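You operate a simulated robot arm through the tools that you are given. There is no shell and no other tool. Be economical: measure what you need, move in short steps, check, and stop when the job is done.

Carry out the task below with a simulated robot arm. There is one attempt and no reset: what you move stays moved.

JOB
Test the black sensor on the trolley with its dial at SENSOR.
Fine: switch the trolley on, seat the sensor in the black panel, push the slider in, press the white button; leave it there.

The check looks at the end state, three seconds after you hand in, the way a careful person would. Anything else that was tipped, shoved, dropped, spilled or broken makes it a failure.

ROBOT AND FRAMES
A 7-joint arm with a two-finger parallel gripper on a trunk, on a base that drives. Base frame: it is fixed to the floor where the robot stands at the start and does not move with it; the origin is under the middle of the robot, x ahead of it, y to its left, z up. Readings come in m, rad, newtons and seconds.
With the tool pointing down near the work surface it reaches from about 0.38 to 0.88 m from the robot's upright axis, wherever it stands. Its first joint turns from -2.897 to 2.897 rad. Places, roughly: green power button [0.5, -0.1, 1]; grey dial [0.5, 0.1, 1]; grey plug (3x3x5 cm) [0.6, 0.1, 1]; grey slider [0.5, 0.2, 1]; large hole of the black panel [0.6, 0.2, 1]. Payload 3.43 kg.
The TCP is the grasp point between the finger pads, 0.034 m short of the fingertips. In the tool frame z runs along the fingers and y along their closing line. The gripper opens to 0.128 m. The fingers are 0.024 m wide and 0.012 m thick; the gripper's body (0.048 by 0.13 m) begins 0.096 m behind the TCP.
Orientation is that of the tool frame in the base frame, as a unit quaternion [x, y, z, w]. With the fingers straight down and closing along the base's y, the tool's x points along the base's -x, its y along +y and its z along -z.

CONTROLS
- The arm moves only by the tool apply_moves. Its argument "plan" is a list that holds one entry, the list of rows, each a list of 6 numbers: the shift along the tool's x, y, z in units of 30 mm (1.0 is 30 mm), then the turn, a rotation vector about the tool's x, y, z in units of 5 degrees (1.0 is 5 degrees). In form: [[[tx, ty, tz, rx, ry, rz], ...]]. A call has 1 to 10 rows; each row shifts and turns the commanded pose from where the row before left it, along the tool's axes as they then stand. "gripper" is the closure, from 0 (fully open) to 1 (shut), set as the call begins (left out, the last holds). A call with a number of a shift or a turn outside -1 to 1 is refused whole. Rows are played at 5 a second. More than 0.05 m and 0.15 rad between two rows, or a gripper value outside its range, and nothing of the call is played. A pose out of reach is approached as far as the arm can. The call stops where the force on the tool passes 70 N (or 10 N more than at its start, if that is more) or the arm is blocked; 0.2 s more then pass. The fingers move at their own pace (about 0.153 m/s each) and stop on an object; they squeeze with about 26 N. The grip force told is the motor's: it shows also when the fingers shut on nothing. Time passes only in rows, and 0.2 s behind the last, so rows that do not move let the fingers close. It gives the time, the measured TCP pose, the force on the tool (base axes), the opening and the grip force at its end, in the units of the frame above (readings bear some noise), with the torque about the TCP (base axes, N m) and any sound that the robot's microphone picked up.
- Cameras (640 x 400 px; columns grow to the right, rows downward): "scene" is now at [0.1863, 0.039, 1.5541]; the picture's right is [0.42, -0.91, 0.00], its down [-0.59, -0.27, -0.76] and it looks along [0.69, 0.32, -0.65] (base axes); focal length 256 px, centre (320, 200). "wrist" rides on the gripper at [0.076, -0.011, -0.16] in the tool frame; the picture's right is [0.15, 0.99, 0.00], its down [-0.88, 0.13, -0.46] and it looks along [-0.45, 0.07, 0.89] (tool axes); focal length 234 px, centre (320, 200). There is no depth. A picture from a camera that has moved, and an enlarged one, comes with that camera's place and axes in the base frame and with its lens. The place of the scene camera against the robot may be out by one fixed shift of up to 0.018 m in any direction.
- camera(camera): a new picture of that camera. No time passes.
- steer(legs): drives the robot by 1 to 6 legs, each [ahead, turn to the left] in m and rad, along the robot's own axes; the way and the turn of a leg run together, so that a leg with both is an arc; at most 1.5 m and 3.142 rad a leg. The arm and the cameras ride along, it lands a little off, and it stops where it bumps. It gives what a move gives.
- turn_head(pan, tilt): turns the head with the scene camera to pan (to the left, within 2.304 rad either way) and tilt (down, from -0.506 to 1.204), counted from straight ahead of the robot. It gives what a move gives.
- close_up(camera, box): a new picture of the part [left, top, right, bottom] of that camera's present view, enlarged. No time passes.
- job_done(): hands the job in; it is judged then, once.

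Work in short steps. Places have to be worked out from the pictures, the camera data and where the tool is seen: move nearer, look again, correct. Check each grasp and each placing, and mend what went wrong. You have 120 turns and 78 pictures in all, those below and enlarged ones among them. Open the gripper and draw the arm clear of the work before you hand the job in, unless the task says otherwise; then end with one line.

The tools are called as name(argument=value, ...) on one line, values as JSON. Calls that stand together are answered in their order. apply_moves: Moves the arm, as the interface text tells. Its arguments: {"type":"object","properties":{"plan":{"type":"array"},"gripper":{"type":"number"}},"required":["plan"]} The other tools are called the same way: steer (legs) drives the base; turn_head (pan, tilt) turns the head that bears the scene camera; camera (camera) takes a picture; close_up (camera, box) takes an enlarged picture of a part of a camera's view; job_done () hands the job in.

At the start:

```text
clock: 0.0
eef_pos: [0.4083, 0.2793, 1.3695]
tcp_rot: [0.0, 1.0, 0.001, -0.001]
ft_force: [-0.5, -0.2, 0.8]
torque: [-0.01, -0.01, -0.06]
finger_gap: 0.128
grip_force: 0.0
robot x, y, heading: [-0.0004, -0.0033, -0.003]
head pan, tilt: [0.433, 0.707]
```

scene: 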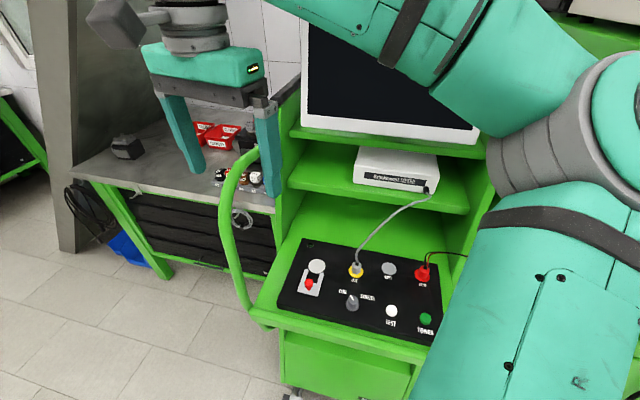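
wrist: 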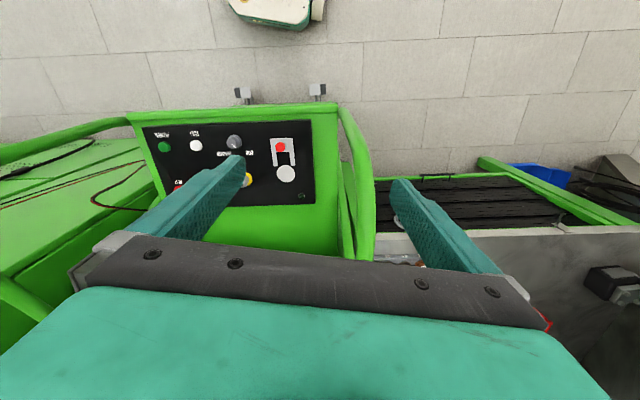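

The panel shows the dial, buttons, plug and slider, with a bench to the left. I'll enlarge the panel and the bench to find the sensor.

close_up(camera="scene", box=[260, 220, 460, 345])

close_up(camera="scene", box=[90, 100, 290, 225])

close_up(camera="wrist", box=[130, 110, 330, 235])

```text
3.20 times, centred on (360, 282) of scene
camera zoom: at [0.1863, 0.039, 1.5541], right [0.42, -0.91, 0.0], down [-0.59, -0.27, -0.76], along [0.69, 0.32, -0.65], focal length 818 px, centre (192, -64)
```

zoom: 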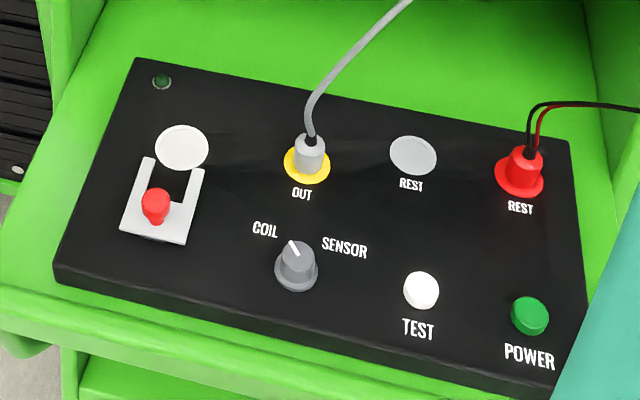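

```text
3.20 times, centred on (190, 162) of scene
camera zoom: at [0.1863, 0.039, 1.5541], right [0.42, -0.91, 0.0], down [-0.59, -0.27, -0.76], along [0.69, 0.32, -0.65], focal length 818 px, centre (736, 320)
```

zoom: 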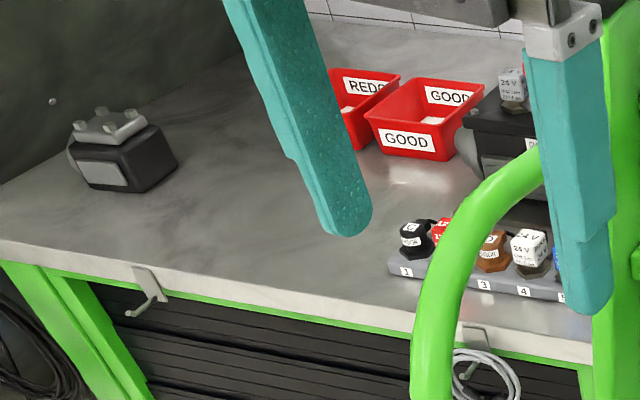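

```text
3.20 times, centred on (230, 172) of wrist
camera zoom: at [0.3323, 0.2686, 1.5307], right [-0.15, 0.99, 0.0], down [0.88, 0.13, 0.46], along [0.45, 0.07, -0.89], focal length 749 px, centre (608, 288)
```

zoom: 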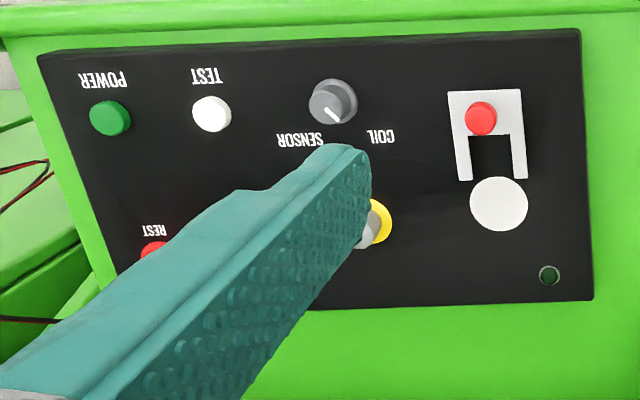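

The dial points at COIL, and the black sensor sits at place 1 of the rack on the bench. From both pictures I put power at about (0.518,-0.062,0.997), TEST at (0.506,0.009), the dial at (0.483,0.097) and the slider knob at (0.477,0.201). I'll move above the dial and look.

apply_moves(plan=[[[-0.353, -0.867, 0.6, 0, 0, 0], [-0.353, -0.867, 0.6, 0, 0, 0], [-0.353, -0.867, 0.6, 0, 0, 0], [-0.353, -0.867, 0.6, 0, 0, 0], [-0.353, -0.867, 0.6, 0, 0, 0], [-0.353, -0.867, 0.6, 0, 0, 0], [-0.353, -0.867, 0.6, 0, 0, 0], [0, 0, 0, 0, 0, 0]]])

camera(camera="wrist")

camera(camera="scene")

```text
clock: 1.8
eef_pos: [0.4828, 0.0968, 1.2433]
tcp_rot: [0.0, 1.0, 0.0, 0.001]
ft_force: [0.8, -1.3, -0.6]
torque: [-0.01, 0.03, -0.01]
finger_gap: 0.1283
grip_force: 0.0
robot x, y, heading: [-0.0033, -0.0003, 0.003]
head pan, tilt: [0.433, 0.707]
```

```text
72 pictures are left
camera wrist: at [0.4071, 0.0869, 1.4044], right [-0.15, 0.99, 0.0], down [0.88, 0.13, 0.46], along [0.45, 0.07, -0.89], focal length 234 px, centre (320, 200)
```

wrist: 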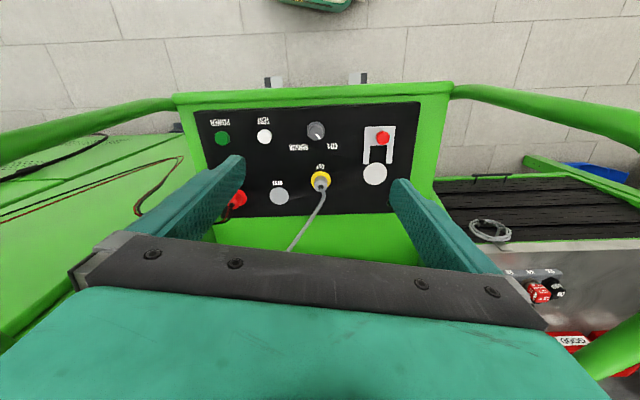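

```text
71 pictures are left
camera scene: at [0.1863, 0.039, 1.5541], right [0.42, -0.91, 0.0], down [-0.59, -0.27, -0.76], along [0.69, 0.32, -0.65], focal length 256 px, centre (320, 200)
```

scene: 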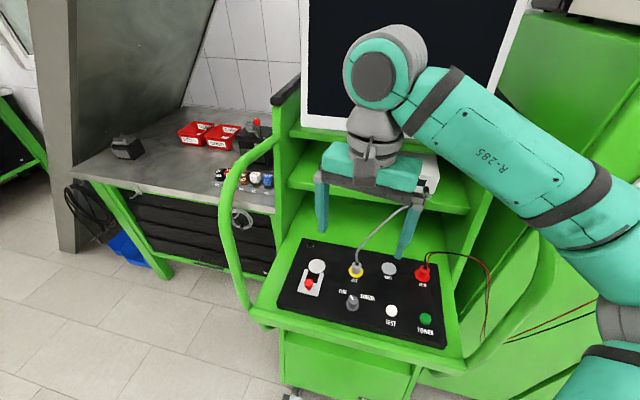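

close_up(camera="wrist", box=[200, 100, 420, 220])

close_up(camera="scene", box=[170, 110, 290, 200])

```text
2.91 times, centred on (310, 160) of wrist
camera zoom: at [0.4071, 0.0869, 1.4044], right [-0.15, 0.99, 0.0], down [0.88, 0.13, 0.46], along [0.45, 0.07, -0.89], focal length 681 px, centre (349, 316)
```

zoom: 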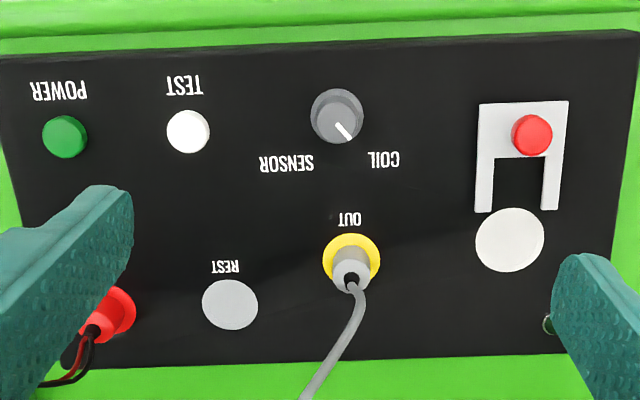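

```text
4.44 times, centred on (230, 155) of scene
camera zoom: at [0.1863, 0.039, 1.5541], right [0.42, -0.91, 0.0], down [-0.59, -0.27, -0.76], along [0.69, 0.32, -0.65], focal length 1136 px, centre (720, 400)
```

zoom: 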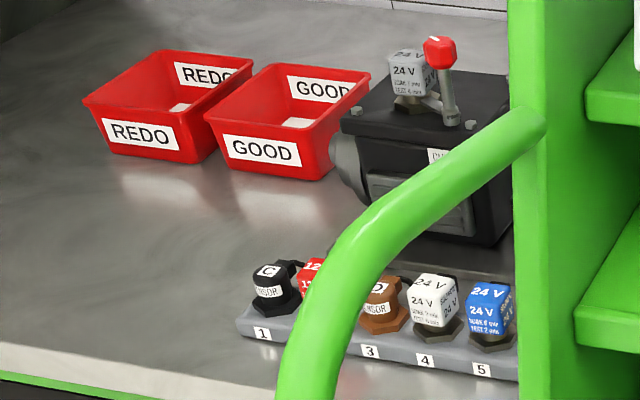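

The trolley is yawed about +0.19 rad. The dial is at about (0.482, 0.094) and its pointer is roughly 32° to the left of the panel's forward direction. I'll half-close the fingers, pre-turn the hand counterclockwise, and come down above the knob.

apply_moves(plan=[[[0, -0.1, 0, 0, 0, -0.95], [0, 0, 0, 0, 0, -0.95], [0, 0, 0.5, 0, 0, -0.95], [0, 0, 0.8, 0, 0, -0.95], [0, 0, 0.8, 0, 0, -0.95], [0, 0, 0.8, 0, 0, -0.95], [0, 0, 0.8, 0, 0, -0.95], [0, 0, 0.8, 0, 0, 0], [0, 0, 0.8, 0, 0, 0], [0, 0, 0, 0, 0, 0]]], gripper=0.55)

camera(camera="wrist")

close_up(camera="scene", box=[260, 220, 460, 345])

```text
clock: 4.0
eef_pos: [0.48, 0.0977, 1.0896]
tcp_rot: [-0.287, 0.958, 0.0, 0.003]
ft_force: [-0.2, -0.6, 0.3]
torque: [0.0, -0.04, -0.01]
finger_gap: 0.0575
grip_force: 0.2
robot x, y, heading: [-0.0006, 0.0011, 0.002]
head pan, tilt: [0.433, 0.707]
```

```text
68 pictures are left
camera wrist: at [0.4213, 0.0462, 1.2481], right [-0.67, 0.75, 0.0], down [0.66, 0.59, 0.46], along [0.34, 0.3, -0.89], focal length 234 px, centre (320, 200)
```

wrist: 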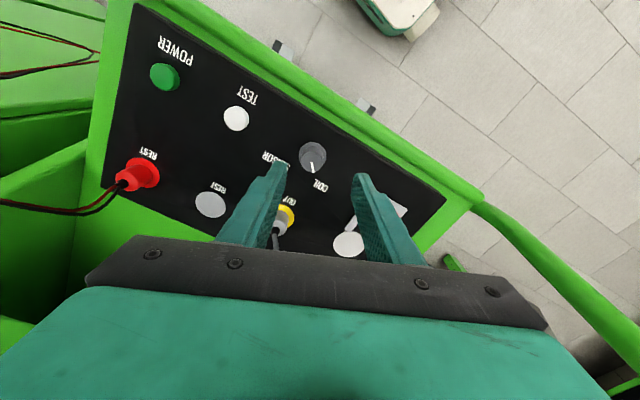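

```text
3.20 times, centred on (360, 282) of scene
camera zoom: at [0.1831, 0.0404, 1.5545], right [0.42, -0.91, 0.0], down [-0.59, -0.27, -0.76], along [0.69, 0.32, -0.65], focal length 818 px, centre (192, -64)
```

zoom: 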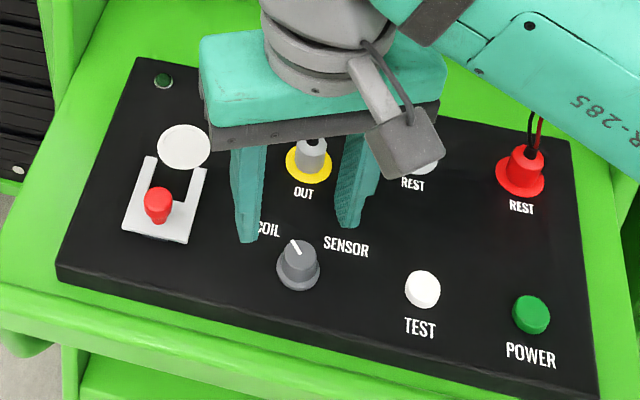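

I'll enlarge the knob in the wrist view to refine its centre.

close_up(camera="wrist", box=[260, 120, 400, 208])

```text
4.55 times, centred on (330, 164) of wrist
camera zoom: at [0.4213, 0.0462, 1.2481], right [-0.67, 0.75, 0.0], down [0.66, 0.59, 0.46], along [0.34, 0.3, -0.89], focal length 1064 px, centre (274, 364)
```

zoom: 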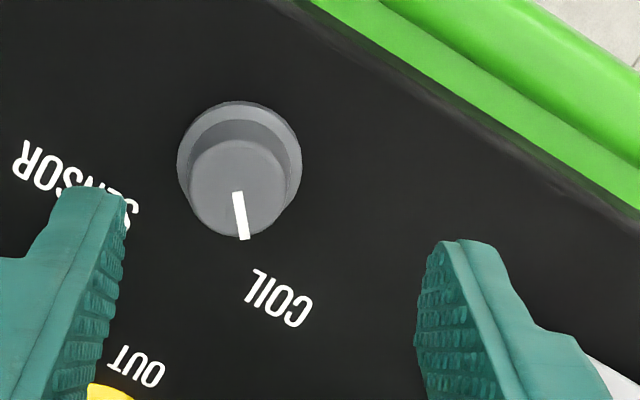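

The knob centre is at (0.484, 0.090) with its top at about 1.01, and the pointer is about 45° left. I'll shift, descend slowly and then grip.

apply_moves(plan=[[[0.035, -0.3, 0.5, 0, 0, 0], [0, 0, 0.6, 0, 0, 0], [0, 0, 0.6, 0, 0, 0], [0, 0, 0.45, 0, 0, 0], [0, 0, 0, 0, 0, 0]]])

apply_moves(plan=[[[0, 0, 0, 0, 0, 0], [0, 0, 0, 0, 0, 0], [0, 0, 0, 0, 0, 0]]], gripper=0.85)

close_up(camera="wrist", box=[240, 100, 400, 200])

```text
clock: 5.2
eef_pos: [0.4838, 0.0874, 1.0228]
tcp_rot: [-0.284, 0.959, -0.001, 0.003]
ft_force: [0.4, -0.6, 1.2]
torque: [-0.03, 0.0, 0.03]
finger_gap: 0.0579
grip_force: 0.0
robot x, y, heading: [0.0003, 0.001, -0.002]
head pan, tilt: [0.433, 0.707]
```

```text
clock: 6.0
eef_pos: [0.4834, 0.0882, 1.024]
tcp_rot: [-0.285, 0.958, 0.001, 0.001]
ft_force: [-8.2, 27.9, -0.4]
torque: [0.69, 0.76, 0.13]
finger_gap: 0.0281
grip_force: 45.2
robot x, y, heading: [-0.0031, -0.0011, -0.003]
head pan, tilt: [0.433, 0.707]
```

```text
4.00 times, centred on (320, 150) of wrist
camera zoom: at [0.4251, 0.0375, 1.1842], right [-0.66, 0.75, 0.0], down [0.66, 0.59, 0.46], along [0.34, 0.31, -0.89], focal length 937 px, centre (320, 400)
```

zoom: 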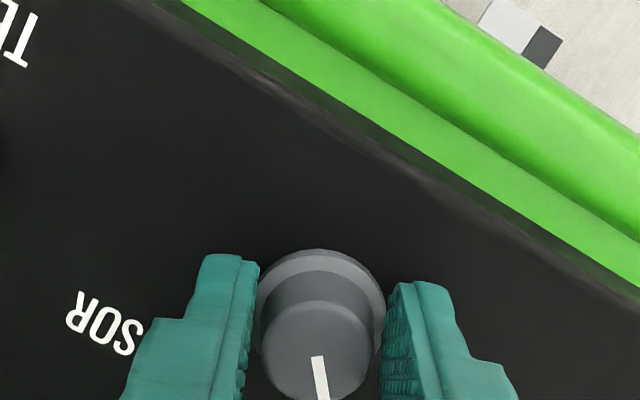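

The +y finger loads the knob from one side, so I'll shift about 2 mm toward +y while gripping.

apply_moves(plan=[[[0, 0.07, 0, 0, 0, 0], [0, 0, 0, 0, 0, 0]]])

```text
clock: 6.6
eef_pos: [0.4827, 0.0888, 1.0216]
tcp_rot: [-0.285, 0.959, 0.0, 0.002]
ft_force: [13.1, 2.4, 41.1]
torque: [0.58, -1.35, -0.04]
finger_gap: 0.0287
grip_force: 44.7
robot x, y, heading: [0.0012, 0.0036, -0.002]
head pan, tilt: [0.433, 0.707]
```

The side load is gone but there is 41 N upward, so the tips are pressing on the skirt. I'll raise slightly.

apply_moves(plan=[[[0, 0, -0.1, 0, 0, 0], [0, 0, 0, 0, 0, 0]]])

```text
clock: 7.2
eef_pos: [0.4818, 0.0883, 1.0231]
tcp_rot: [-0.286, 0.958, -0.001, -0.001]
ft_force: [20.4, -5.9, -17.5]
torque: [-0.19, -0.57, -0.05]
finger_gap: 0.0283
grip_force: 45.1
robot x, y, heading: [-0.0033, 0.0012, -0.001]
head pan, tilt: [0.433, 0.707]
```

It is gripped on the knob sides with moderate loads. I'll turn clockwise about 40° first.

apply_moves(plan=[[[0, 0, -0.03, 0, 0, 0.8], [0, 0, 0, 0, 0, 0.8], [0, 0, 0, 0, 0, 0.8], [0, 0, 0, 0, 0, 0.8], [0, 0, 0, 0, 0, 0.8], [0, 0, 0, 0, 0, 0.8], [0, 0, 0, 0, 0, 0.8], [0, 0, 0, 0, 0, 0.8], [0, 0, 0, 0, 0, 0.8], [0, 0, 0, 0, 0, 0.8]]])

close_up(camera="wrist", box=[240, 120, 400, 220])

```text
clock: 9.4
eef_pos: [0.4884, 0.0907, 1.0215]
tcp_rot: [0.061, 0.998, 0.001, 0.002]
ft_force: [4.5, 20.8, 7.7]
torque: [0.75, -0.07, -0.02]
finger_gap: 0.031
grip_force: 10.1
robot x, y, heading: [0.002, 0.0001, 0.005]
head pan, tilt: [0.433, 0.707]
```

```text
4.00 times, centred on (320, 170) of wrist
camera zoom: at [0.4112, 0.0884, 1.1828], right [-0.02, 1.0, 0.0], down [0.89, 0.02, 0.46], along [0.46, 0.01, -0.89], focal length 937 px, centre (320, 320)
```

zoom: 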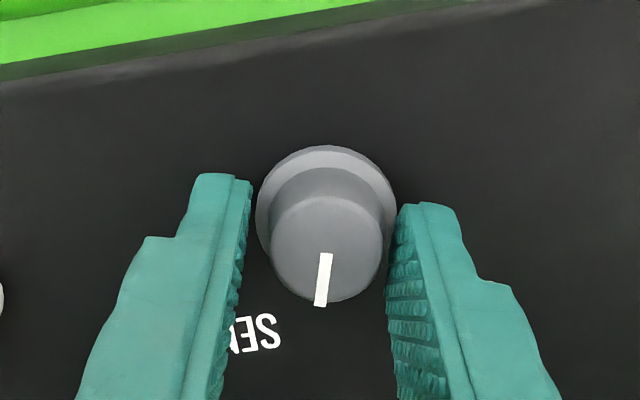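

The knob follows; its pointer is now around -16° relative to the panel. I'll continue with a firmer grip.

apply_moves(plan=[[[0, 0, 0, 0, 0, 0], [0, 0, 0, 0, 0, 0.8], [0, 0, 0, 0, 0, 0.8], [0, 0, 0, 0, 0, 0.8], [0, 0, 0, 0, 0, 0.8], [0, 0, 0, 0, 0, 0.8], [0, 0, 0, 0, 0, 0.8], [0, 0, 0, 0, 0, 0]]], gripper=0.95)

close_up(camera="wrist", box=[220, 120, 420, 245])

```text
clock: 11.2
eef_pos: [0.4884, 0.0903, 1.0251]
tcp_rot: [0.267, 0.964, 0.002, 0.001]
ft_force: [34.0, 21.2, 9.0]
torque: [1.25, -0.2, -0.05]
finger_gap: 0.028
grip_force: 45.1
robot x, y, heading: [-0.0004, -0.0024, -0.002]
head pan, tilt: [0.433, 0.707]
```

```text
3.20 times, centred on (320, 182) of wrist
camera zoom: at [0.4159, 0.1201, 1.1853], right [0.38, 0.92, 0.01], down [0.82, -0.34, 0.46], along [0.42, -0.17, -0.89], focal length 749 px, centre (320, 256)
```

zoom: 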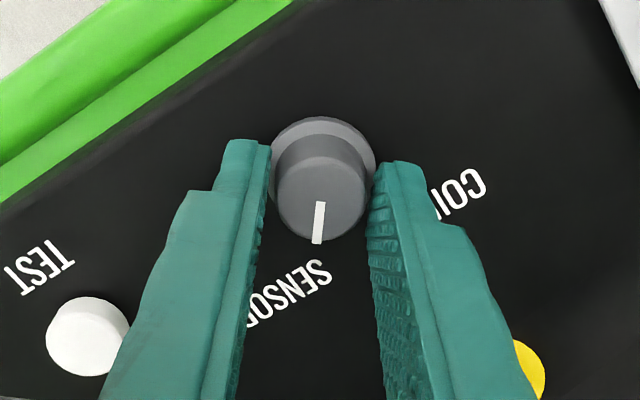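

The pointer is at about -38° relative to the panel; its mirror at COIL was about +44°. I'll add 7°, release and check for any spring-back.

apply_moves(plan=[[[0, 0, 0, 0, 0, 0.7], [0, 0, 0, 0, 0, 0.7], [0, 0, 0, 0, 0, 0]]])

apply_moves(plan=[[[0, 0, 0, 0, 0, 0], [0, 0, 0, 0, 0, 0], [0, 0, -1, 0, 0, 0], [0, 0, -1, 0, 0, 0], [0, 0, -1, 0, 0, 0]]], gripper=0.55)

close_up(camera="wrist", box=[180, 60, 420, 210])

close_up(camera="scene", box=[260, 220, 460, 345])

```text
clock: 12.0
eef_pos: [0.4863, 0.0915, 1.0242]
tcp_rot: [0.326, 0.946, 0.004, 0.0]
ft_force: [23.9, 33.3, 18.1]
torque: [2.1, -0.26, 0.07]
finger_gap: 0.0282
grip_force: 44.7
robot x, y, heading: [0.0009, 0.0015, -0.004]
head pan, tilt: [0.433, 0.707]
```

```text
clock: 13.2
eef_pos: [0.4832, 0.0893, 1.1121]
tcp_rot: [0.324, 0.946, 0.0, 0.0]
ft_force: [0.2, -0.8, 0.0]
torque: [0.02, 0.01, 0.01]
finger_gap: 0.0575
grip_force: 0.0
robot x, y, heading: [-0.0024, 0.0021, -0.002]
head pan, tilt: [0.433, 0.707]
```

```text
2.67 times, centred on (300, 135) of wrist
camera zoom: at [0.4169, 0.1269, 1.2743], right [0.49, 0.87, 0.0], down [0.78, -0.44, 0.46], along [0.4, -0.22, -0.89], focal length 624 px, centre (373, 373)
```

zoom: 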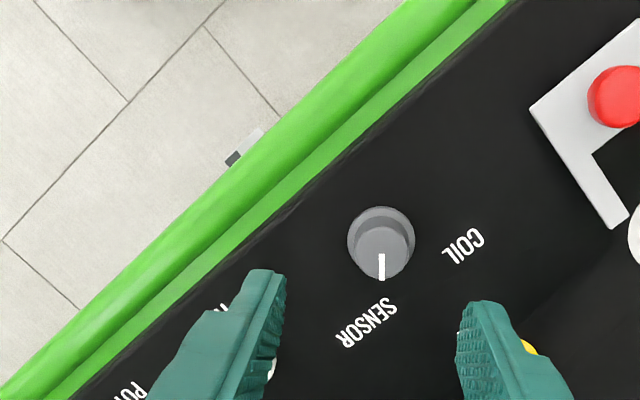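

```text
3.20 times, centred on (360, 282) of scene
camera zoom: at [0.1864, 0.0393, 1.5541], right [0.42, -0.91, 0.0], down [-0.59, -0.27, -0.76], along [0.69, 0.32, -0.65], focal length 818 px, centre (192, -64)
```

zoom: 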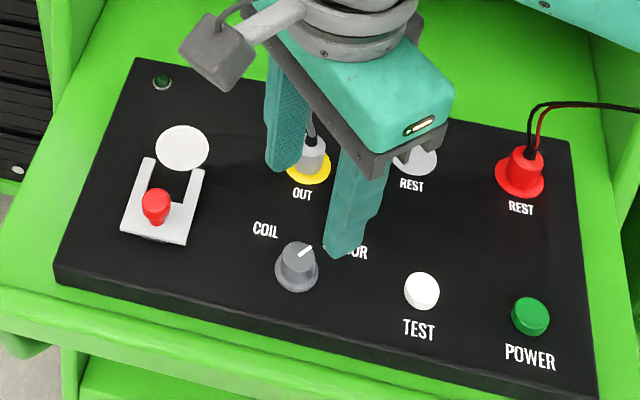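

The pointer now aims at SENSOR. Next I'll unwind the hand, shut the fingers, and move above the power button.

apply_moves(plan=[[[0, 0, 0, 0, 0, -0.945], [0, 0, 0, 0, 0, -0.945], [0, 0, 0, 0, 0, -0.945], [0, 0, 0, 0, 0, -0.945], [0, 0, 0, 0, 0, -0.945], [0, 0, 0, 0, 0, -0.945], [0, 0, 0, 0, 0, -0.945], [0, 0, 0, 0, 0, -0.945]]], gripper=1.0)

apply_moves(plan=[[[-0.208, -0.86, 0, 0, 0, 0], [-0.208, -0.86, 0, 0, 0, 0], [-0.208, -0.86, 0, 0, 0, 0], [-0.208, -0.86, 0, 0, 0, 0], [-0.208, -0.86, 0, 0, 0, 0], [-0.208, -0.86, 0, 0, 0, 0], [0, 0, 0, 0, 0, 0]]])

close_up(camera="wrist", box=[220, 60, 460, 210])

```text
clock: 15.0
eef_pos: [0.4858, 0.0882, 1.113]
tcp_rot: [0.0, 1.0, 0.001, 0.0]
ft_force: [-0.3, 0.4, -0.2]
torque: [0.0, -0.02, -0.04]
finger_gap: 0.0002
grip_force: 26.2
robot x, y, heading: [-0.0005, -0.0003, -0.001]
head pan, tilt: [0.433, 0.707]
```

```text
clock: 16.6
eef_pos: [0.5237, -0.0655, 1.1138]
tcp_rot: [0.0, 1.0, 0.001, 0.0]
ft_force: [-0.2, 0.1, -0.9]
torque: [-0.03, -0.04, -0.02]
finger_gap: 0.0
grip_force: 26.1
robot x, y, heading: [0.0016, 0.0016, -0.0]
head pan, tilt: [0.433, 0.707]
```

```text
2.67 times, centred on (340, 135) of wrist
camera zoom: at [0.4479, -0.077, 1.2763], right [-0.15, 0.99, 0.0], down [0.88, 0.13, 0.46], along [0.45, 0.07, -0.89], focal length 624 px, centre (267, 373)
```

zoom: 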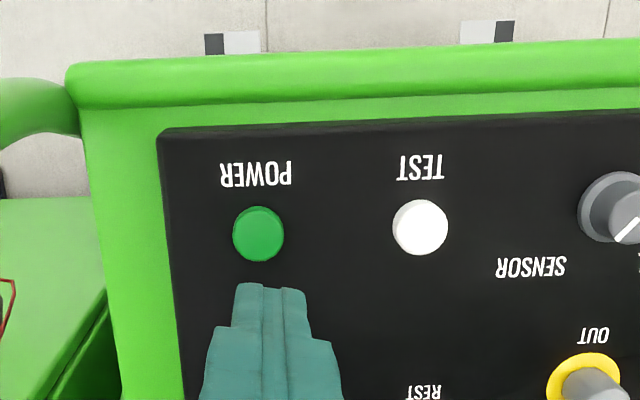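

The button is at about (0.518, -0.069). I'll shift slightly and come down to just above it.

apply_moves(plan=[[[0.16, -0.1, 0.6, 0, 0, 0], [0, 0, 0.7, 0, 0, 0], [0, 0, 0.6, 0, 0, 0], [0, 0, 0.4, 0, 0, 0], [0, 0, 0, 0, 0, 0]]])

close_up(camera="wrist", box=[220, 60, 460, 210])

close_up(camera="scene", box=[260, 220, 460, 345])

```text
clock: 17.8
eef_pos: [0.516, -0.0683, 1.044]
tcp_rot: [0.0, 1.0, 0.001, -0.001]
ft_force: [-1.1, 1.1, 0.0]
torque: [-0.02, -0.02, 0.03]
finger_gap: 0.0001
grip_force: 26.2
robot x, y, heading: [0.0018, 0.0003, -0.001]
head pan, tilt: [0.433, 0.707]
```

```text
2.67 times, centred on (340, 135) of wrist
camera zoom: at [0.4417, -0.0791, 1.2048], right [-0.15, 0.99, 0.0], down [0.88, 0.13, 0.46], along [0.45, 0.07, -0.89], focal length 624 px, centre (267, 373)
```

zoom: 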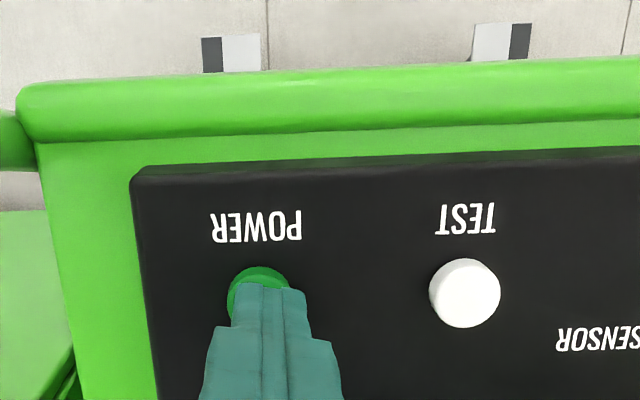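

```text
3.20 times, centred on (360, 282) of scene
camera zoom: at [0.1863, 0.0393, 1.5542], right [0.42, -0.91, 0.0], down [-0.59, -0.27, -0.76], along [0.69, 0.32, -0.65], focal length 818 px, centre (192, -64)
```

zoom: 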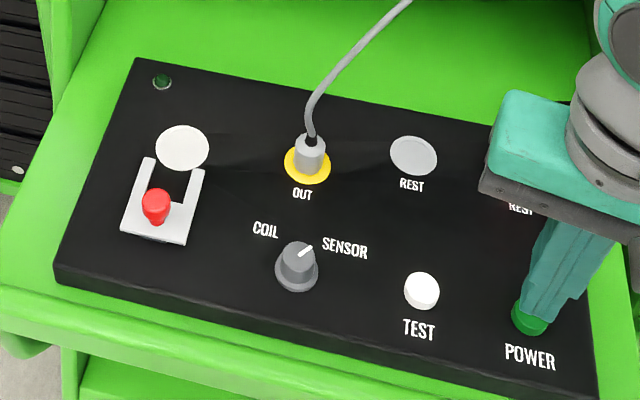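

Alignment is good; I'll nudge -y and press down in small steps.

apply_moves(plan=[[[0, -0.08, 0.2, 0, 0, 0], [0, 0, 0.12, 0, 0, 0], [0, 0, 0.1, 0, 0, 0], [0, 0, 0.1, 0, 0, 0]]])

```text
clock: 18.8
eef_pos: [0.5175, -0.0705, 1.0277]
tcp_rot: [-0.001, 1.0, 0.002, 0.001]
ft_force: [-0.3, -0.2, 0.4]
torque: [0.0, -0.02, 0.03]
finger_gap: 0.0
grip_force: 26.2
robot x, y, heading: [-0.0022, -0.0018, 0.002]
head pan, tilt: [0.433, 0.707]
```

No contact yet, so I'll continue down in 2–3 mm steps.

apply_moves(plan=[[[0, 0, 0.08, 0, 0, 0], [0, 0, 0.08, 0, 0, 0], [0, 0, 0.08, 0, 0, 0]]])

```text
clock: 19.6
eef_pos: [0.5173, -0.071, 1.0221]
tcp_rot: [0.0, 1.0, 0.0, 0.0]
ft_force: [-0.8, -0.6, 3.1]
torque: [-0.07, -0.01, 0.01]
finger_gap: 0.0
grip_force: 26.0
robot x, y, heading: [0.0024, -0.0002, 0.001]
head pan, tilt: [0.433, 0.707]
heard: click
```

A click was heard. I'll lift and check whether the trolley is on.

apply_moves(plan=[[[0, 0, -0.5, 0, 0, 0], [0, 0, -1, 0, 0, 0], [0, 0, -1, 0, 0, 0], [0, 0, -1, 0, 0, 0], [0, 0, -1, 0, 0, 0]]])

camera(camera="scene")

close_up(camera="scene", box=[260, 220, 460, 345])

```text
clock: 20.8
eef_pos: [0.5181, -0.072, 1.1576]
tcp_rot: [0.0, 1.0, 0.0, 0.0]
ft_force: [0.4, -0.3, 1.2]
torque: [0.02, -0.01, 0.0]
finger_gap: 0.0
grip_force: 26.0
robot x, y, heading: [-0.002, -0.0025, 0.002]
head pan, tilt: [0.433, 0.707]
```

```text
57 pictures are left
camera scene: at [0.1863, 0.0392, 1.5541], right [0.42, -0.91, 0.0], down [-0.59, -0.27, -0.76], along [0.69, 0.32, -0.65], focal length 256 px, centre (320, 200)
```

scene: 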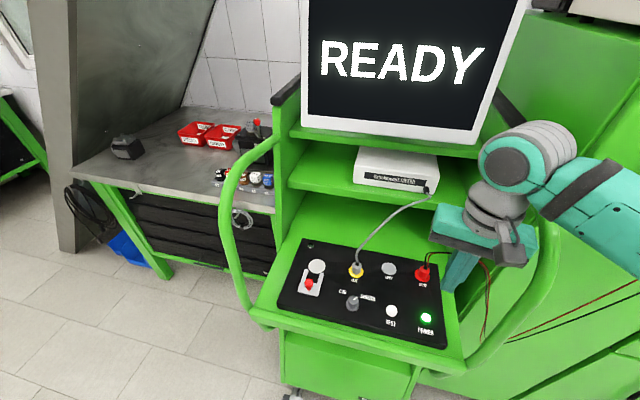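

```text
3.20 times, centred on (360, 282) of scene
camera zoom: at [0.1863, 0.0392, 1.5541], right [0.42, -0.91, 0.0], down [-0.59, -0.27, -0.76], along [0.69, 0.32, -0.65], focal length 818 px, centre (192, -64)
```

zoom: 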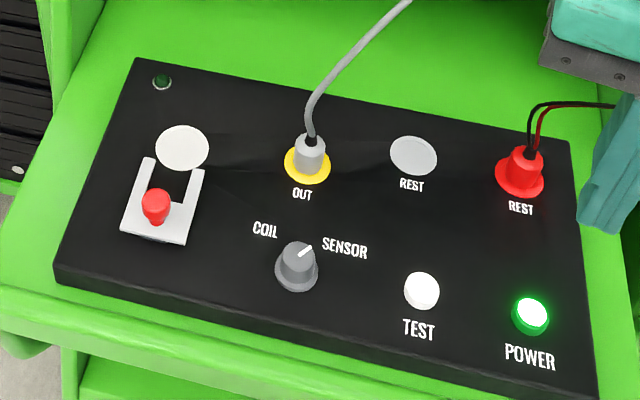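

The screen reads READY. I'll raise and retract the arm, open the fingers, then drive left to stand in front of the bench; the handle's top is at about z 1.25.

apply_moves(plan=[[[0.2, 0, -1, 0, 0, 0], [0.2, 0, -1, 0, 0, 0], [0.3, 0, -1, 0, 0, 0], [0.3, 0, -1, 0, 0, 0], [0.4, 0.2, -1, 0, 0, 0], [0.5, 0.4, -1, 0, 0, 0], [0.5, 0.6, -1, 0, 0, 0], [0.6, 0.6, -1, 0, 0, 0], [0.5, 0.6, -1, 0, 0, 0], [0, 0, 0, 0, 0, 0]]], gripper=0.5)

steer(legs=[[0, 1.57], [0.72, 0], [0, -1.4]])

camera(camera="scene")

```text
clock: 23.0
eef_pos: [0.4114, -0.001, 1.4254]
tcp_rot: [0.0, 1.0, 0.003, -0.001]
ft_force: [-0.3, -0.7, -0.2]
torque: [-0.03, 0.02, 0.01]
finger_gap: 0.064
grip_force: 0.1
robot x, y, heading: [0.0019, 0.0001, 0.002]
head pan, tilt: [0.433, 0.707]
```

```text
clock: 35.2
eef_pos: [0.4053, 0.8007, 1.4254]
tcp_rot: [-0.086, 0.996, 0.003, -0.001]
ft_force: [-0.1, -0.6, 0.2]
torque: [0.02, 0.02, 0.0]
finger_gap: 0.0642
grip_force: 0.0
robot x, y, heading: [0.0004, 0.7264, 0.17]
head pan, tilt: [0.433, 0.707]
```

```text
55 pictures are left
camera scene: at [0.1763, 0.7981, 1.5542], right [0.57, -0.82, 0.0], down [-0.53, -0.37, -0.76], along [0.63, 0.43, -0.65], focal length 256 px, centre (320, 200)
```

scene: 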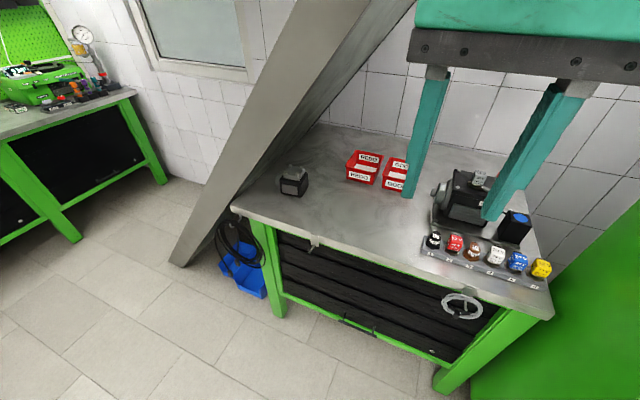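

The rack is fully visible, with black sensor C at the left end, around (0.815, 0.806). I'll drive 0.08 m ahead and look closer.

steer(legs=[[0.08, 0]])

close_up(camera="scene", box=[400, 160, 580, 300])

close_up(camera="wrist", box=[120, 150, 400, 325])

```text
clock: 36.2
eef_pos: [0.4851, 0.8127, 1.4248]
tcp_rot: [-0.086, 0.996, 0.003, 0.0]
ft_force: [0.6, 1.1, -0.1]
torque: [0.0, 0.0, 0.0]
finger_gap: 0.0641
grip_force: 0.1
robot x, y, heading: [0.0802, 0.7414, 0.17]
head pan, tilt: [0.433, 0.707]
```

```text
2.86 times, centred on (490, 230) of scene
camera zoom: at [0.2567, 0.812, 1.5542], right [0.57, -0.82, 0.0], down [-0.53, -0.37, -0.76], along [0.63, 0.43, -0.65], focal length 730 px, centre (-166, 114)
```

zoom: 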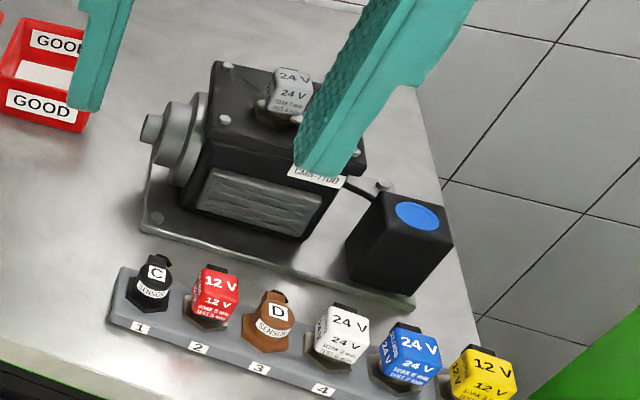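

```text
2.29 times, centred on (260, 238) of wrist
camera zoom: at [0.4129, 0.789, 1.5866], right [-0.31, 0.95, 0.01], down [0.85, 0.28, 0.45], along [0.43, 0.15, -0.89], focal length 535 px, centre (457, 114)
```

zoom: 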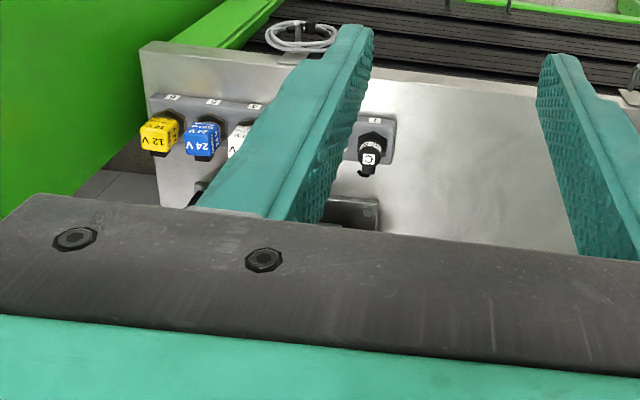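

The sensor has a hex base, a round body with "C" on top and a small stub at the back. I'll move nearer at a safe height to measure it.

apply_moves(plan=[[[-0.9, -0.18, 0.7, 0, 0, 0], [-0.9, -0.18, 0.7, 0, 0, 0], [-0.9, -0.18, 0.7, 0, 0, 0], [-0.9, -0.18, 0.7, 0, 0, 0], [-0.9, -0.18, 0.7, 0, 0, 0], [-0.9, -0.18, 0.7, 0, 0, 0], [-0.9, -0.18, 0.7, 0, 0, 0], [-0.9, -0.18, 0.7, 0, 0, 0], [0, 0, 0, 0, 0, 0]]])

camera(camera="wrist")

close_up(camera="scene", box=[410, 210, 530, 300])

```text
clock: 38.2
eef_pos: [0.7044, 0.8092, 1.2599]
tcp_rot: [-0.086, 0.996, 0.003, -0.001]
ft_force: [-0.2, 0.0, 0.6]
torque: [0.0, 0.0, 0.01]
finger_gap: 0.0638
grip_force: 0.0
robot x, y, heading: [0.0776, 0.7443, 0.171]
head pan, tilt: [0.433, 0.707]
```

```text
52 pictures are left
camera wrist: at [0.6313, 0.7844, 1.4206], right [-0.31, 0.95, 0.01], down [0.85, 0.28, 0.45], along [0.43, 0.15, -0.89], focal length 234 px, centre (320, 200)
```

wrist: 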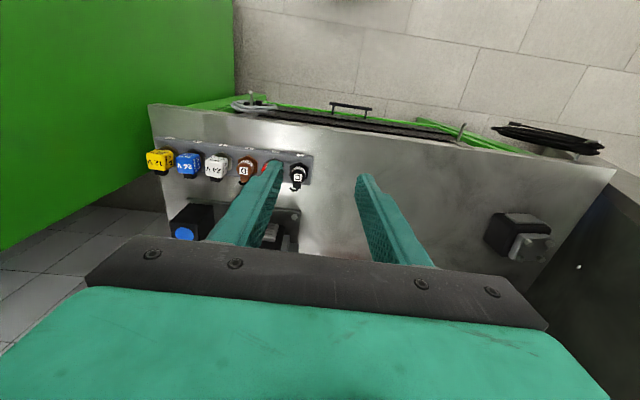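

```text
4.44 times, centred on (470, 255) of scene
camera zoom: at [0.2568, 0.8121, 1.5541], right [0.57, -0.82, 0.0], down [-0.53, -0.37, -0.76], along [0.63, 0.43, -0.65], focal length 1136 px, centre (-347, -44)
```

zoom: 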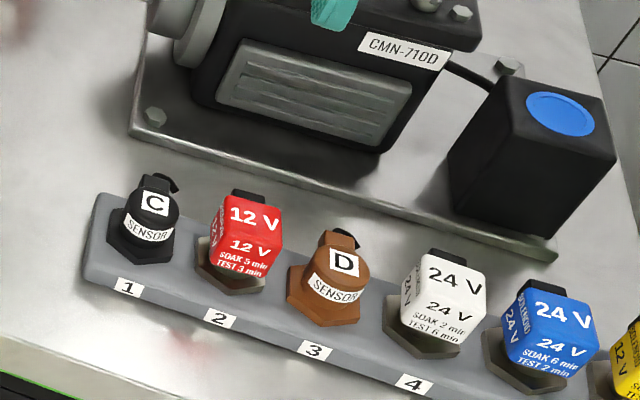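

Enlarging the sensor in the wrist view for its centre and size.

close_up(camera="wrist", box=[240, 140, 352, 210])

```text
5.71 times, centred on (296, 175) of wrist
camera zoom: at [0.6313, 0.7844, 1.4206], right [-0.31, 0.95, 0.01], down [0.85, 0.28, 0.45], along [0.43, 0.15, -0.89], focal length 1338 px, centre (457, 343)
```

zoom: 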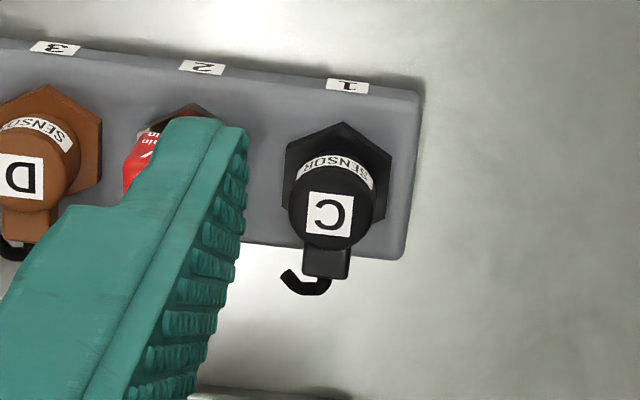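

The sensor top centre is at about (0.8155, 0.801, 0.960), with a 31 mm body and hex top at z 0.927. I'll close along the rack (22 mm of room to the red block), narrow the fingers to 41 mm, and come in above it.

apply_moves(plan=[[[-0.45, -0.111, 0.8, 0, 0, 0], [-0.45, -0.111, 0.8, 0, 0, 0], [-0.45, -0.111, 0.8, 0, 0, 0], [-0.45, -0.111, 0.8, 0, 0, 0], [-0.45, -0.111, 0.8, 0, 0, 0], [-0.45, -0.111, 0.8, 0, 0, 0], [-0.45, -0.111, 0.8, 0, 0, 0], [-0.45, -0.111, 0.8, 0, 0, 0], [0, 0, 0, 0, 0, 0]]], gripper=0.68)

close_up(camera="wrist", box=[220, 100, 412, 220])

close_up(camera="scene", box=[410, 200, 530, 290])

```text
clock: 40.2
eef_pos: [0.817, 0.8038, 1.0638]
tcp_rot: [-0.087, 0.996, 0.003, -0.001]
ft_force: [0.0, 0.2, -0.5]
torque: [-0.02, 0.01, 0.02]
finger_gap: 0.0409
grip_force: 0.0
robot x, y, heading: [0.078, 0.7439, 0.171]
head pan, tilt: [0.433, 0.707]
```

```text
3.33 times, centred on (316, 160) of wrist
camera zoom: at [0.7437, 0.7791, 1.225], right [-0.31, 0.95, 0.01], down [0.85, 0.28, 0.45], along [0.43, 0.15, -0.89], focal length 781 px, centre (333, 333)
```

zoom: 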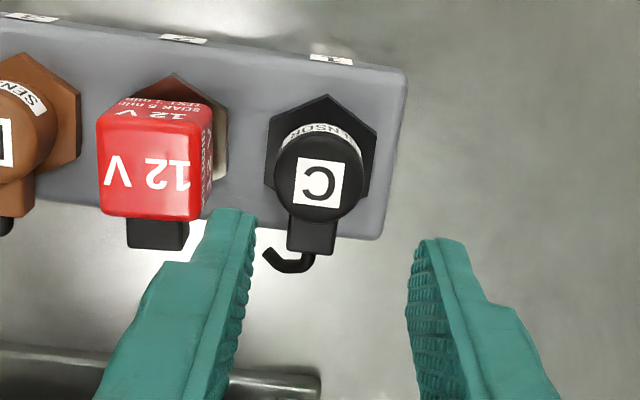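

```text
4.44 times, centred on (470, 245) of scene
camera zoom: at [0.2568, 0.812, 1.5541], right [0.57, -0.82, 0.0], down [-0.53, -0.37, -0.76], along [0.63, 0.43, -0.65], focal length 1136 px, centre (-347, 0)
```

zoom: 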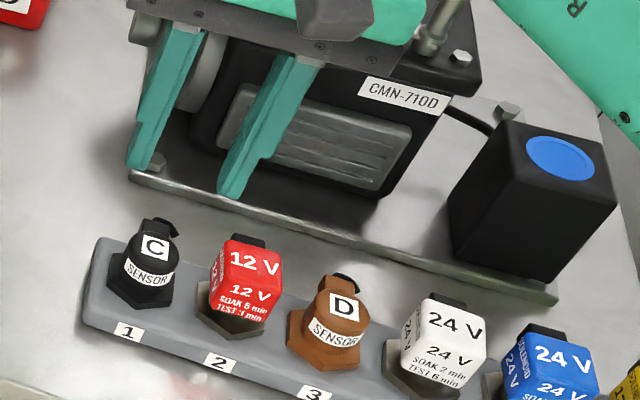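

I estimate the sensor at (0.8185, 0.801). I'll shift 3 mm toward the red block side and descend to just above its top, then check centring.

apply_moves(plan=[[[-0.03, -0.1, 0.5, 0, 0, 0.1], [0, 0, 0.5, 0, 0, 0.1], [0, 0, 0.6, 0, 0, 0], [0, 0, 0, 0, 0, 0]]])

close_up(camera="wrist", box=[220, 100, 412, 220])

close_up(camera="scene", box=[410, 200, 530, 290])

```text
clock: 41.2
eef_pos: [0.8178, 0.8002, 1.017]
tcp_rot: [-0.078, 0.997, 0.003, -0.002]
ft_force: [1.1, 0.7, -0.3]
torque: [-0.01, 0.01, -0.02]
finger_gap: 0.0411
grip_force: 0.1
robot x, y, heading: [0.0827, 0.7409, 0.175]
head pan, tilt: [0.433, 0.707]
```

```text
3.33 times, centred on (316, 160) of wrist
camera zoom: at [0.7437, 0.7774, 1.1773], right [-0.3, 0.95, 0.01], down [0.85, 0.26, 0.45], along [0.43, 0.14, -0.89], focal length 781 px, centre (333, 333)
```

zoom: 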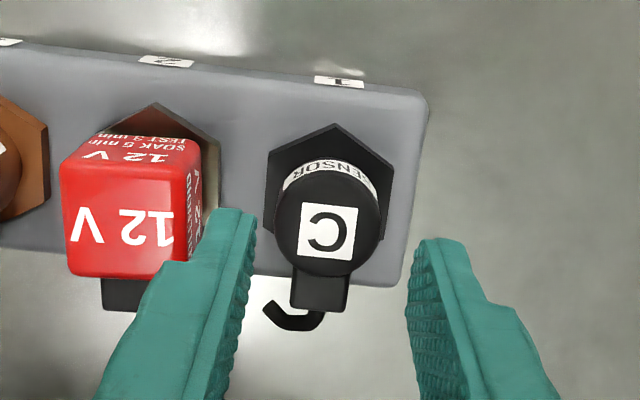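

```text
4.44 times, centred on (470, 245) of scene
camera zoom: at [0.2568, 0.812, 1.5541], right [0.57, -0.82, 0.0], down [-0.53, -0.37, -0.76], along [0.63, 0.43, -0.65], focal length 1136 px, centre (-347, 0)
```

zoom: 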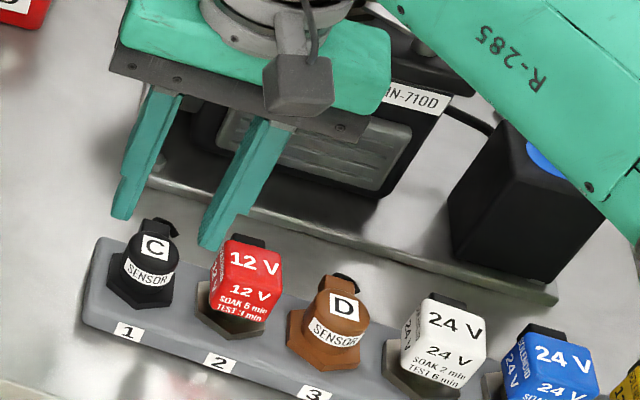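

Centre is at (0.8155, 0.800), which matches. I'll correct the yaw and descend to TCP z≈0.970 with the fingers around the round body.

apply_moves(plan=[[[0.05, -0.03, 0.3, 0, 0, -0.35], [0, 0, 0.4, 0, 0, 0], [0, 0, 0.4, 0, 0, 0], [0, 0, 0.4, 0, 0, 0], [0, 0, 0, 0, 0, 0]]])

close_up(camera="wrist", box=[220, 100, 412, 220])

close_up(camera="scene", box=[410, 200, 530, 290])

```text
clock: 42.5
eef_pos: [0.8154, 0.7997, 0.9699]
tcp_rot: [-0.092, 0.996, 0.003, -0.001]
ft_force: [-1.3, -1.1, 0.0]
torque: [-0.02, -0.02, 0.0]
finger_gap: 0.041
grip_force: 0.0
robot x, y, heading: [0.0811, 0.7405, 0.176]
head pan, tilt: [0.433, 0.707]
```

```text
3.33 times, centred on (316, 160) of wrist
camera zoom: at [0.7429, 0.7738, 1.1318], right [-0.33, 0.95, 0.01], down [0.84, 0.29, 0.45], along [0.43, 0.15, -0.89], focal length 781 px, centre (333, 333)
```

zoom: 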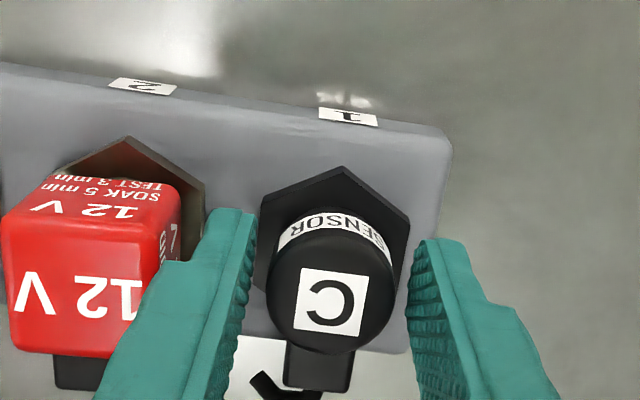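

```text
4.44 times, centred on (470, 245) of scene
camera zoom: at [0.2568, 0.812, 1.5541], right [0.57, -0.82, 0.0], down [-0.53, -0.37, -0.76], along [0.63, 0.43, -0.65], focal length 1136 px, centre (-347, 0)
```

zoom: 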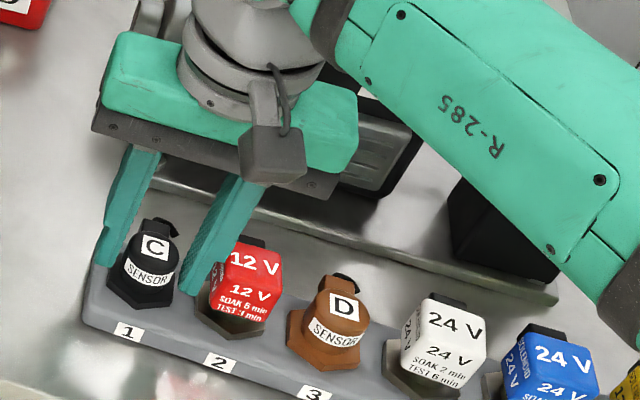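

The fingers straddle the body evenly. Closing the grip.

apply_moves(plan=[[[0, 0, 0, 0, 0, 0], [0, 0, 0, 0, 0, 0], [0, 0, 0, 0, 0, 0]]], gripper=1.0)

```text
clock: 43.2
eef_pos: [0.8148, 0.8001, 0.9711]
tcp_rot: [-0.092, 0.996, 0.004, -0.002]
ft_force: [-0.3, 0.5, -0.4]
torque: [0.04, 0.01, 0.0]
finger_gap: 0.0307
grip_force: 25.9
robot x, y, heading: [0.0752, 0.7436, 0.175]
head pan, tilt: [0.433, 0.707]
```

Gripped at 30.7 mm with almost no side force. I'll lift straight up gently.

apply_moves(plan=[[[0, 0, -0.3, 0, 0, 0], [0, 0, -0.4, 0, 0, 0], [0, 0, -0.6, 0, 0, 0], [0, 0, -0.8, 0, 0, 0], [0, 0, -1, 0, 0, 0], [0, 0, -1, 0, 0, 0], [0, 0, -1, 0, 0, 0], [0, 0, 0, 0, 0, 0]]])

camera(camera="wrist")

close_up(camera="scene", box=[380, 120, 560, 290])

```text
clock: 45.0
eef_pos: [0.8149, 0.8, 1.1241]
tcp_rot: [-0.094, 0.996, 0.005, -0.001]
ft_force: [0.8, 0.1, -1.5]
torque: [0.0, 0.02, -0.03]
finger_gap: 0.0311
grip_force: 26.7
robot x, y, heading: [0.0784, 0.7401, 0.174]
head pan, tilt: [0.433, 0.707]
```

```text
43 pictures are left
camera wrist: at [0.743, 0.7746, 1.2849], right [-0.33, 0.95, 0.01], down [0.84, 0.29, 0.45], along [0.43, 0.15, -0.89], focal length 234 px, centre (320, 200)
```

wrist: 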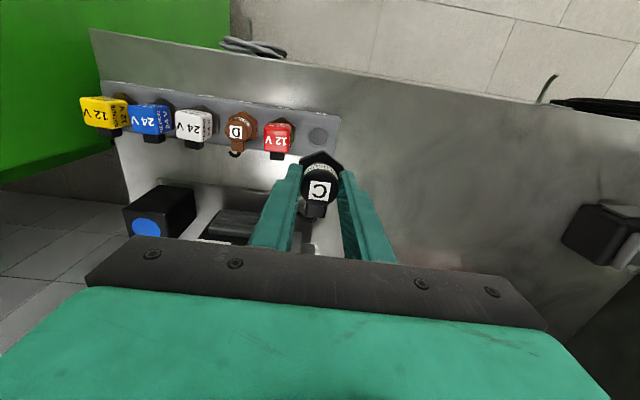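

```text
2.35 times, centred on (470, 205) of scene
camera zoom: at [0.2569, 0.812, 1.5541], right [0.57, -0.82, 0.0], down [-0.53, -0.37, -0.76], along [0.63, 0.43, -0.65], focal length 601 px, centre (-33, 188)
```

zoom: 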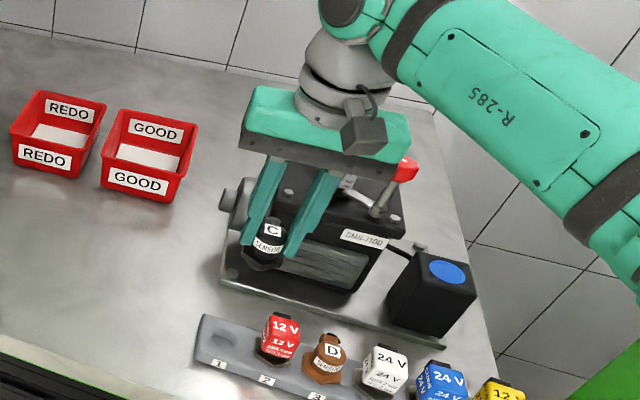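

The sensor is held; the rack slot 1 is empty. I'll raise high and retract before driving back.

apply_moves(plan=[[[0, 0, -1, 0, 0, 0], [0, 0, -1, 0, 0, 0], [0, 0, -1, 0, 0, 0], [0.5, 0, -1, 0, 0, 0], [1, 0, -1, 0, 0, 0], [1, 0, -1, 0, 0, 0], [1, 0, -1, 0, 0, 0], [1, 0, -1, 0, 0, 0], [1, 0, -1, 0, 0, 0], [1, 0, -1, 0, 0, 0]]])

apply_moves(plan=[[[1, 0, -0.5, 0, 0, 0], [1, 0, -0.5, 0, 0, 0], [1, 0, 0, 0, 0, 0], [0, 0, 0, 0, 0, 0]]])

```text
clock: 47.2
eef_pos: [0.6289, 0.7602, 1.4161]
tcp_rot: [-0.094, 0.995, 0.012, -0.012]
ft_force: [-0.9, 0.7, -1.1]
torque: [-0.06, 0.0, 0.0]
finger_gap: 0.0313
grip_force: 25.8
robot x, y, heading: [0.0803, 0.7418, 0.173]
head pan, tilt: [0.433, 0.707]
```

```text
clock: 48.2
eef_pos: [0.5378, 0.7396, 1.4309]
tcp_rot: [-0.095, 0.995, 0.018, -0.011]
ft_force: [-0.6, 0.3, -1.0]
torque: [-0.02, -0.01, 0.0]
finger_gap: 0.0304
grip_force: 26.2
out of reach, approached as far as the arm can: row 1, 2
robot x, y, heading: [0.0791, 0.7423, 0.173]
head pan, tilt: [0.433, 0.707]
```

I'll back off from the bench first so the arm swings clear of the handle, then drive back to the front of the trolley.

steer(legs=[[-0.22, 0], [0, -1.48], [0.62, 0], [0, 1.495]])

camera(camera="scene")

```text
clock: 61.2
eef_pos: [0.4986, 0.0985, 1.4321]
tcp_rot: [-0.097, 0.995, 0.02, -0.01]
ft_force: [-1.0, -0.1, -1.0]
torque: [-0.01, 0.03, -0.03]
finger_gap: 0.0306
grip_force: 25.8
robot x, y, heading: [0.044, 0.0957, 0.181]
head pan, tilt: [0.433, 0.707]
```

```text
41 pictures are left
camera scene: at [0.2168, 0.1686, 1.5542], right [0.58, -0.82, 0.0], down [-0.53, -0.37, -0.76], along [0.62, 0.44, -0.65], focal length 256 px, centre (320, 200)
```

scene: 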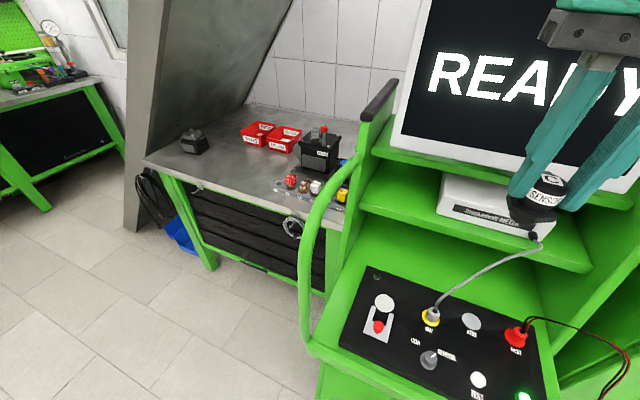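

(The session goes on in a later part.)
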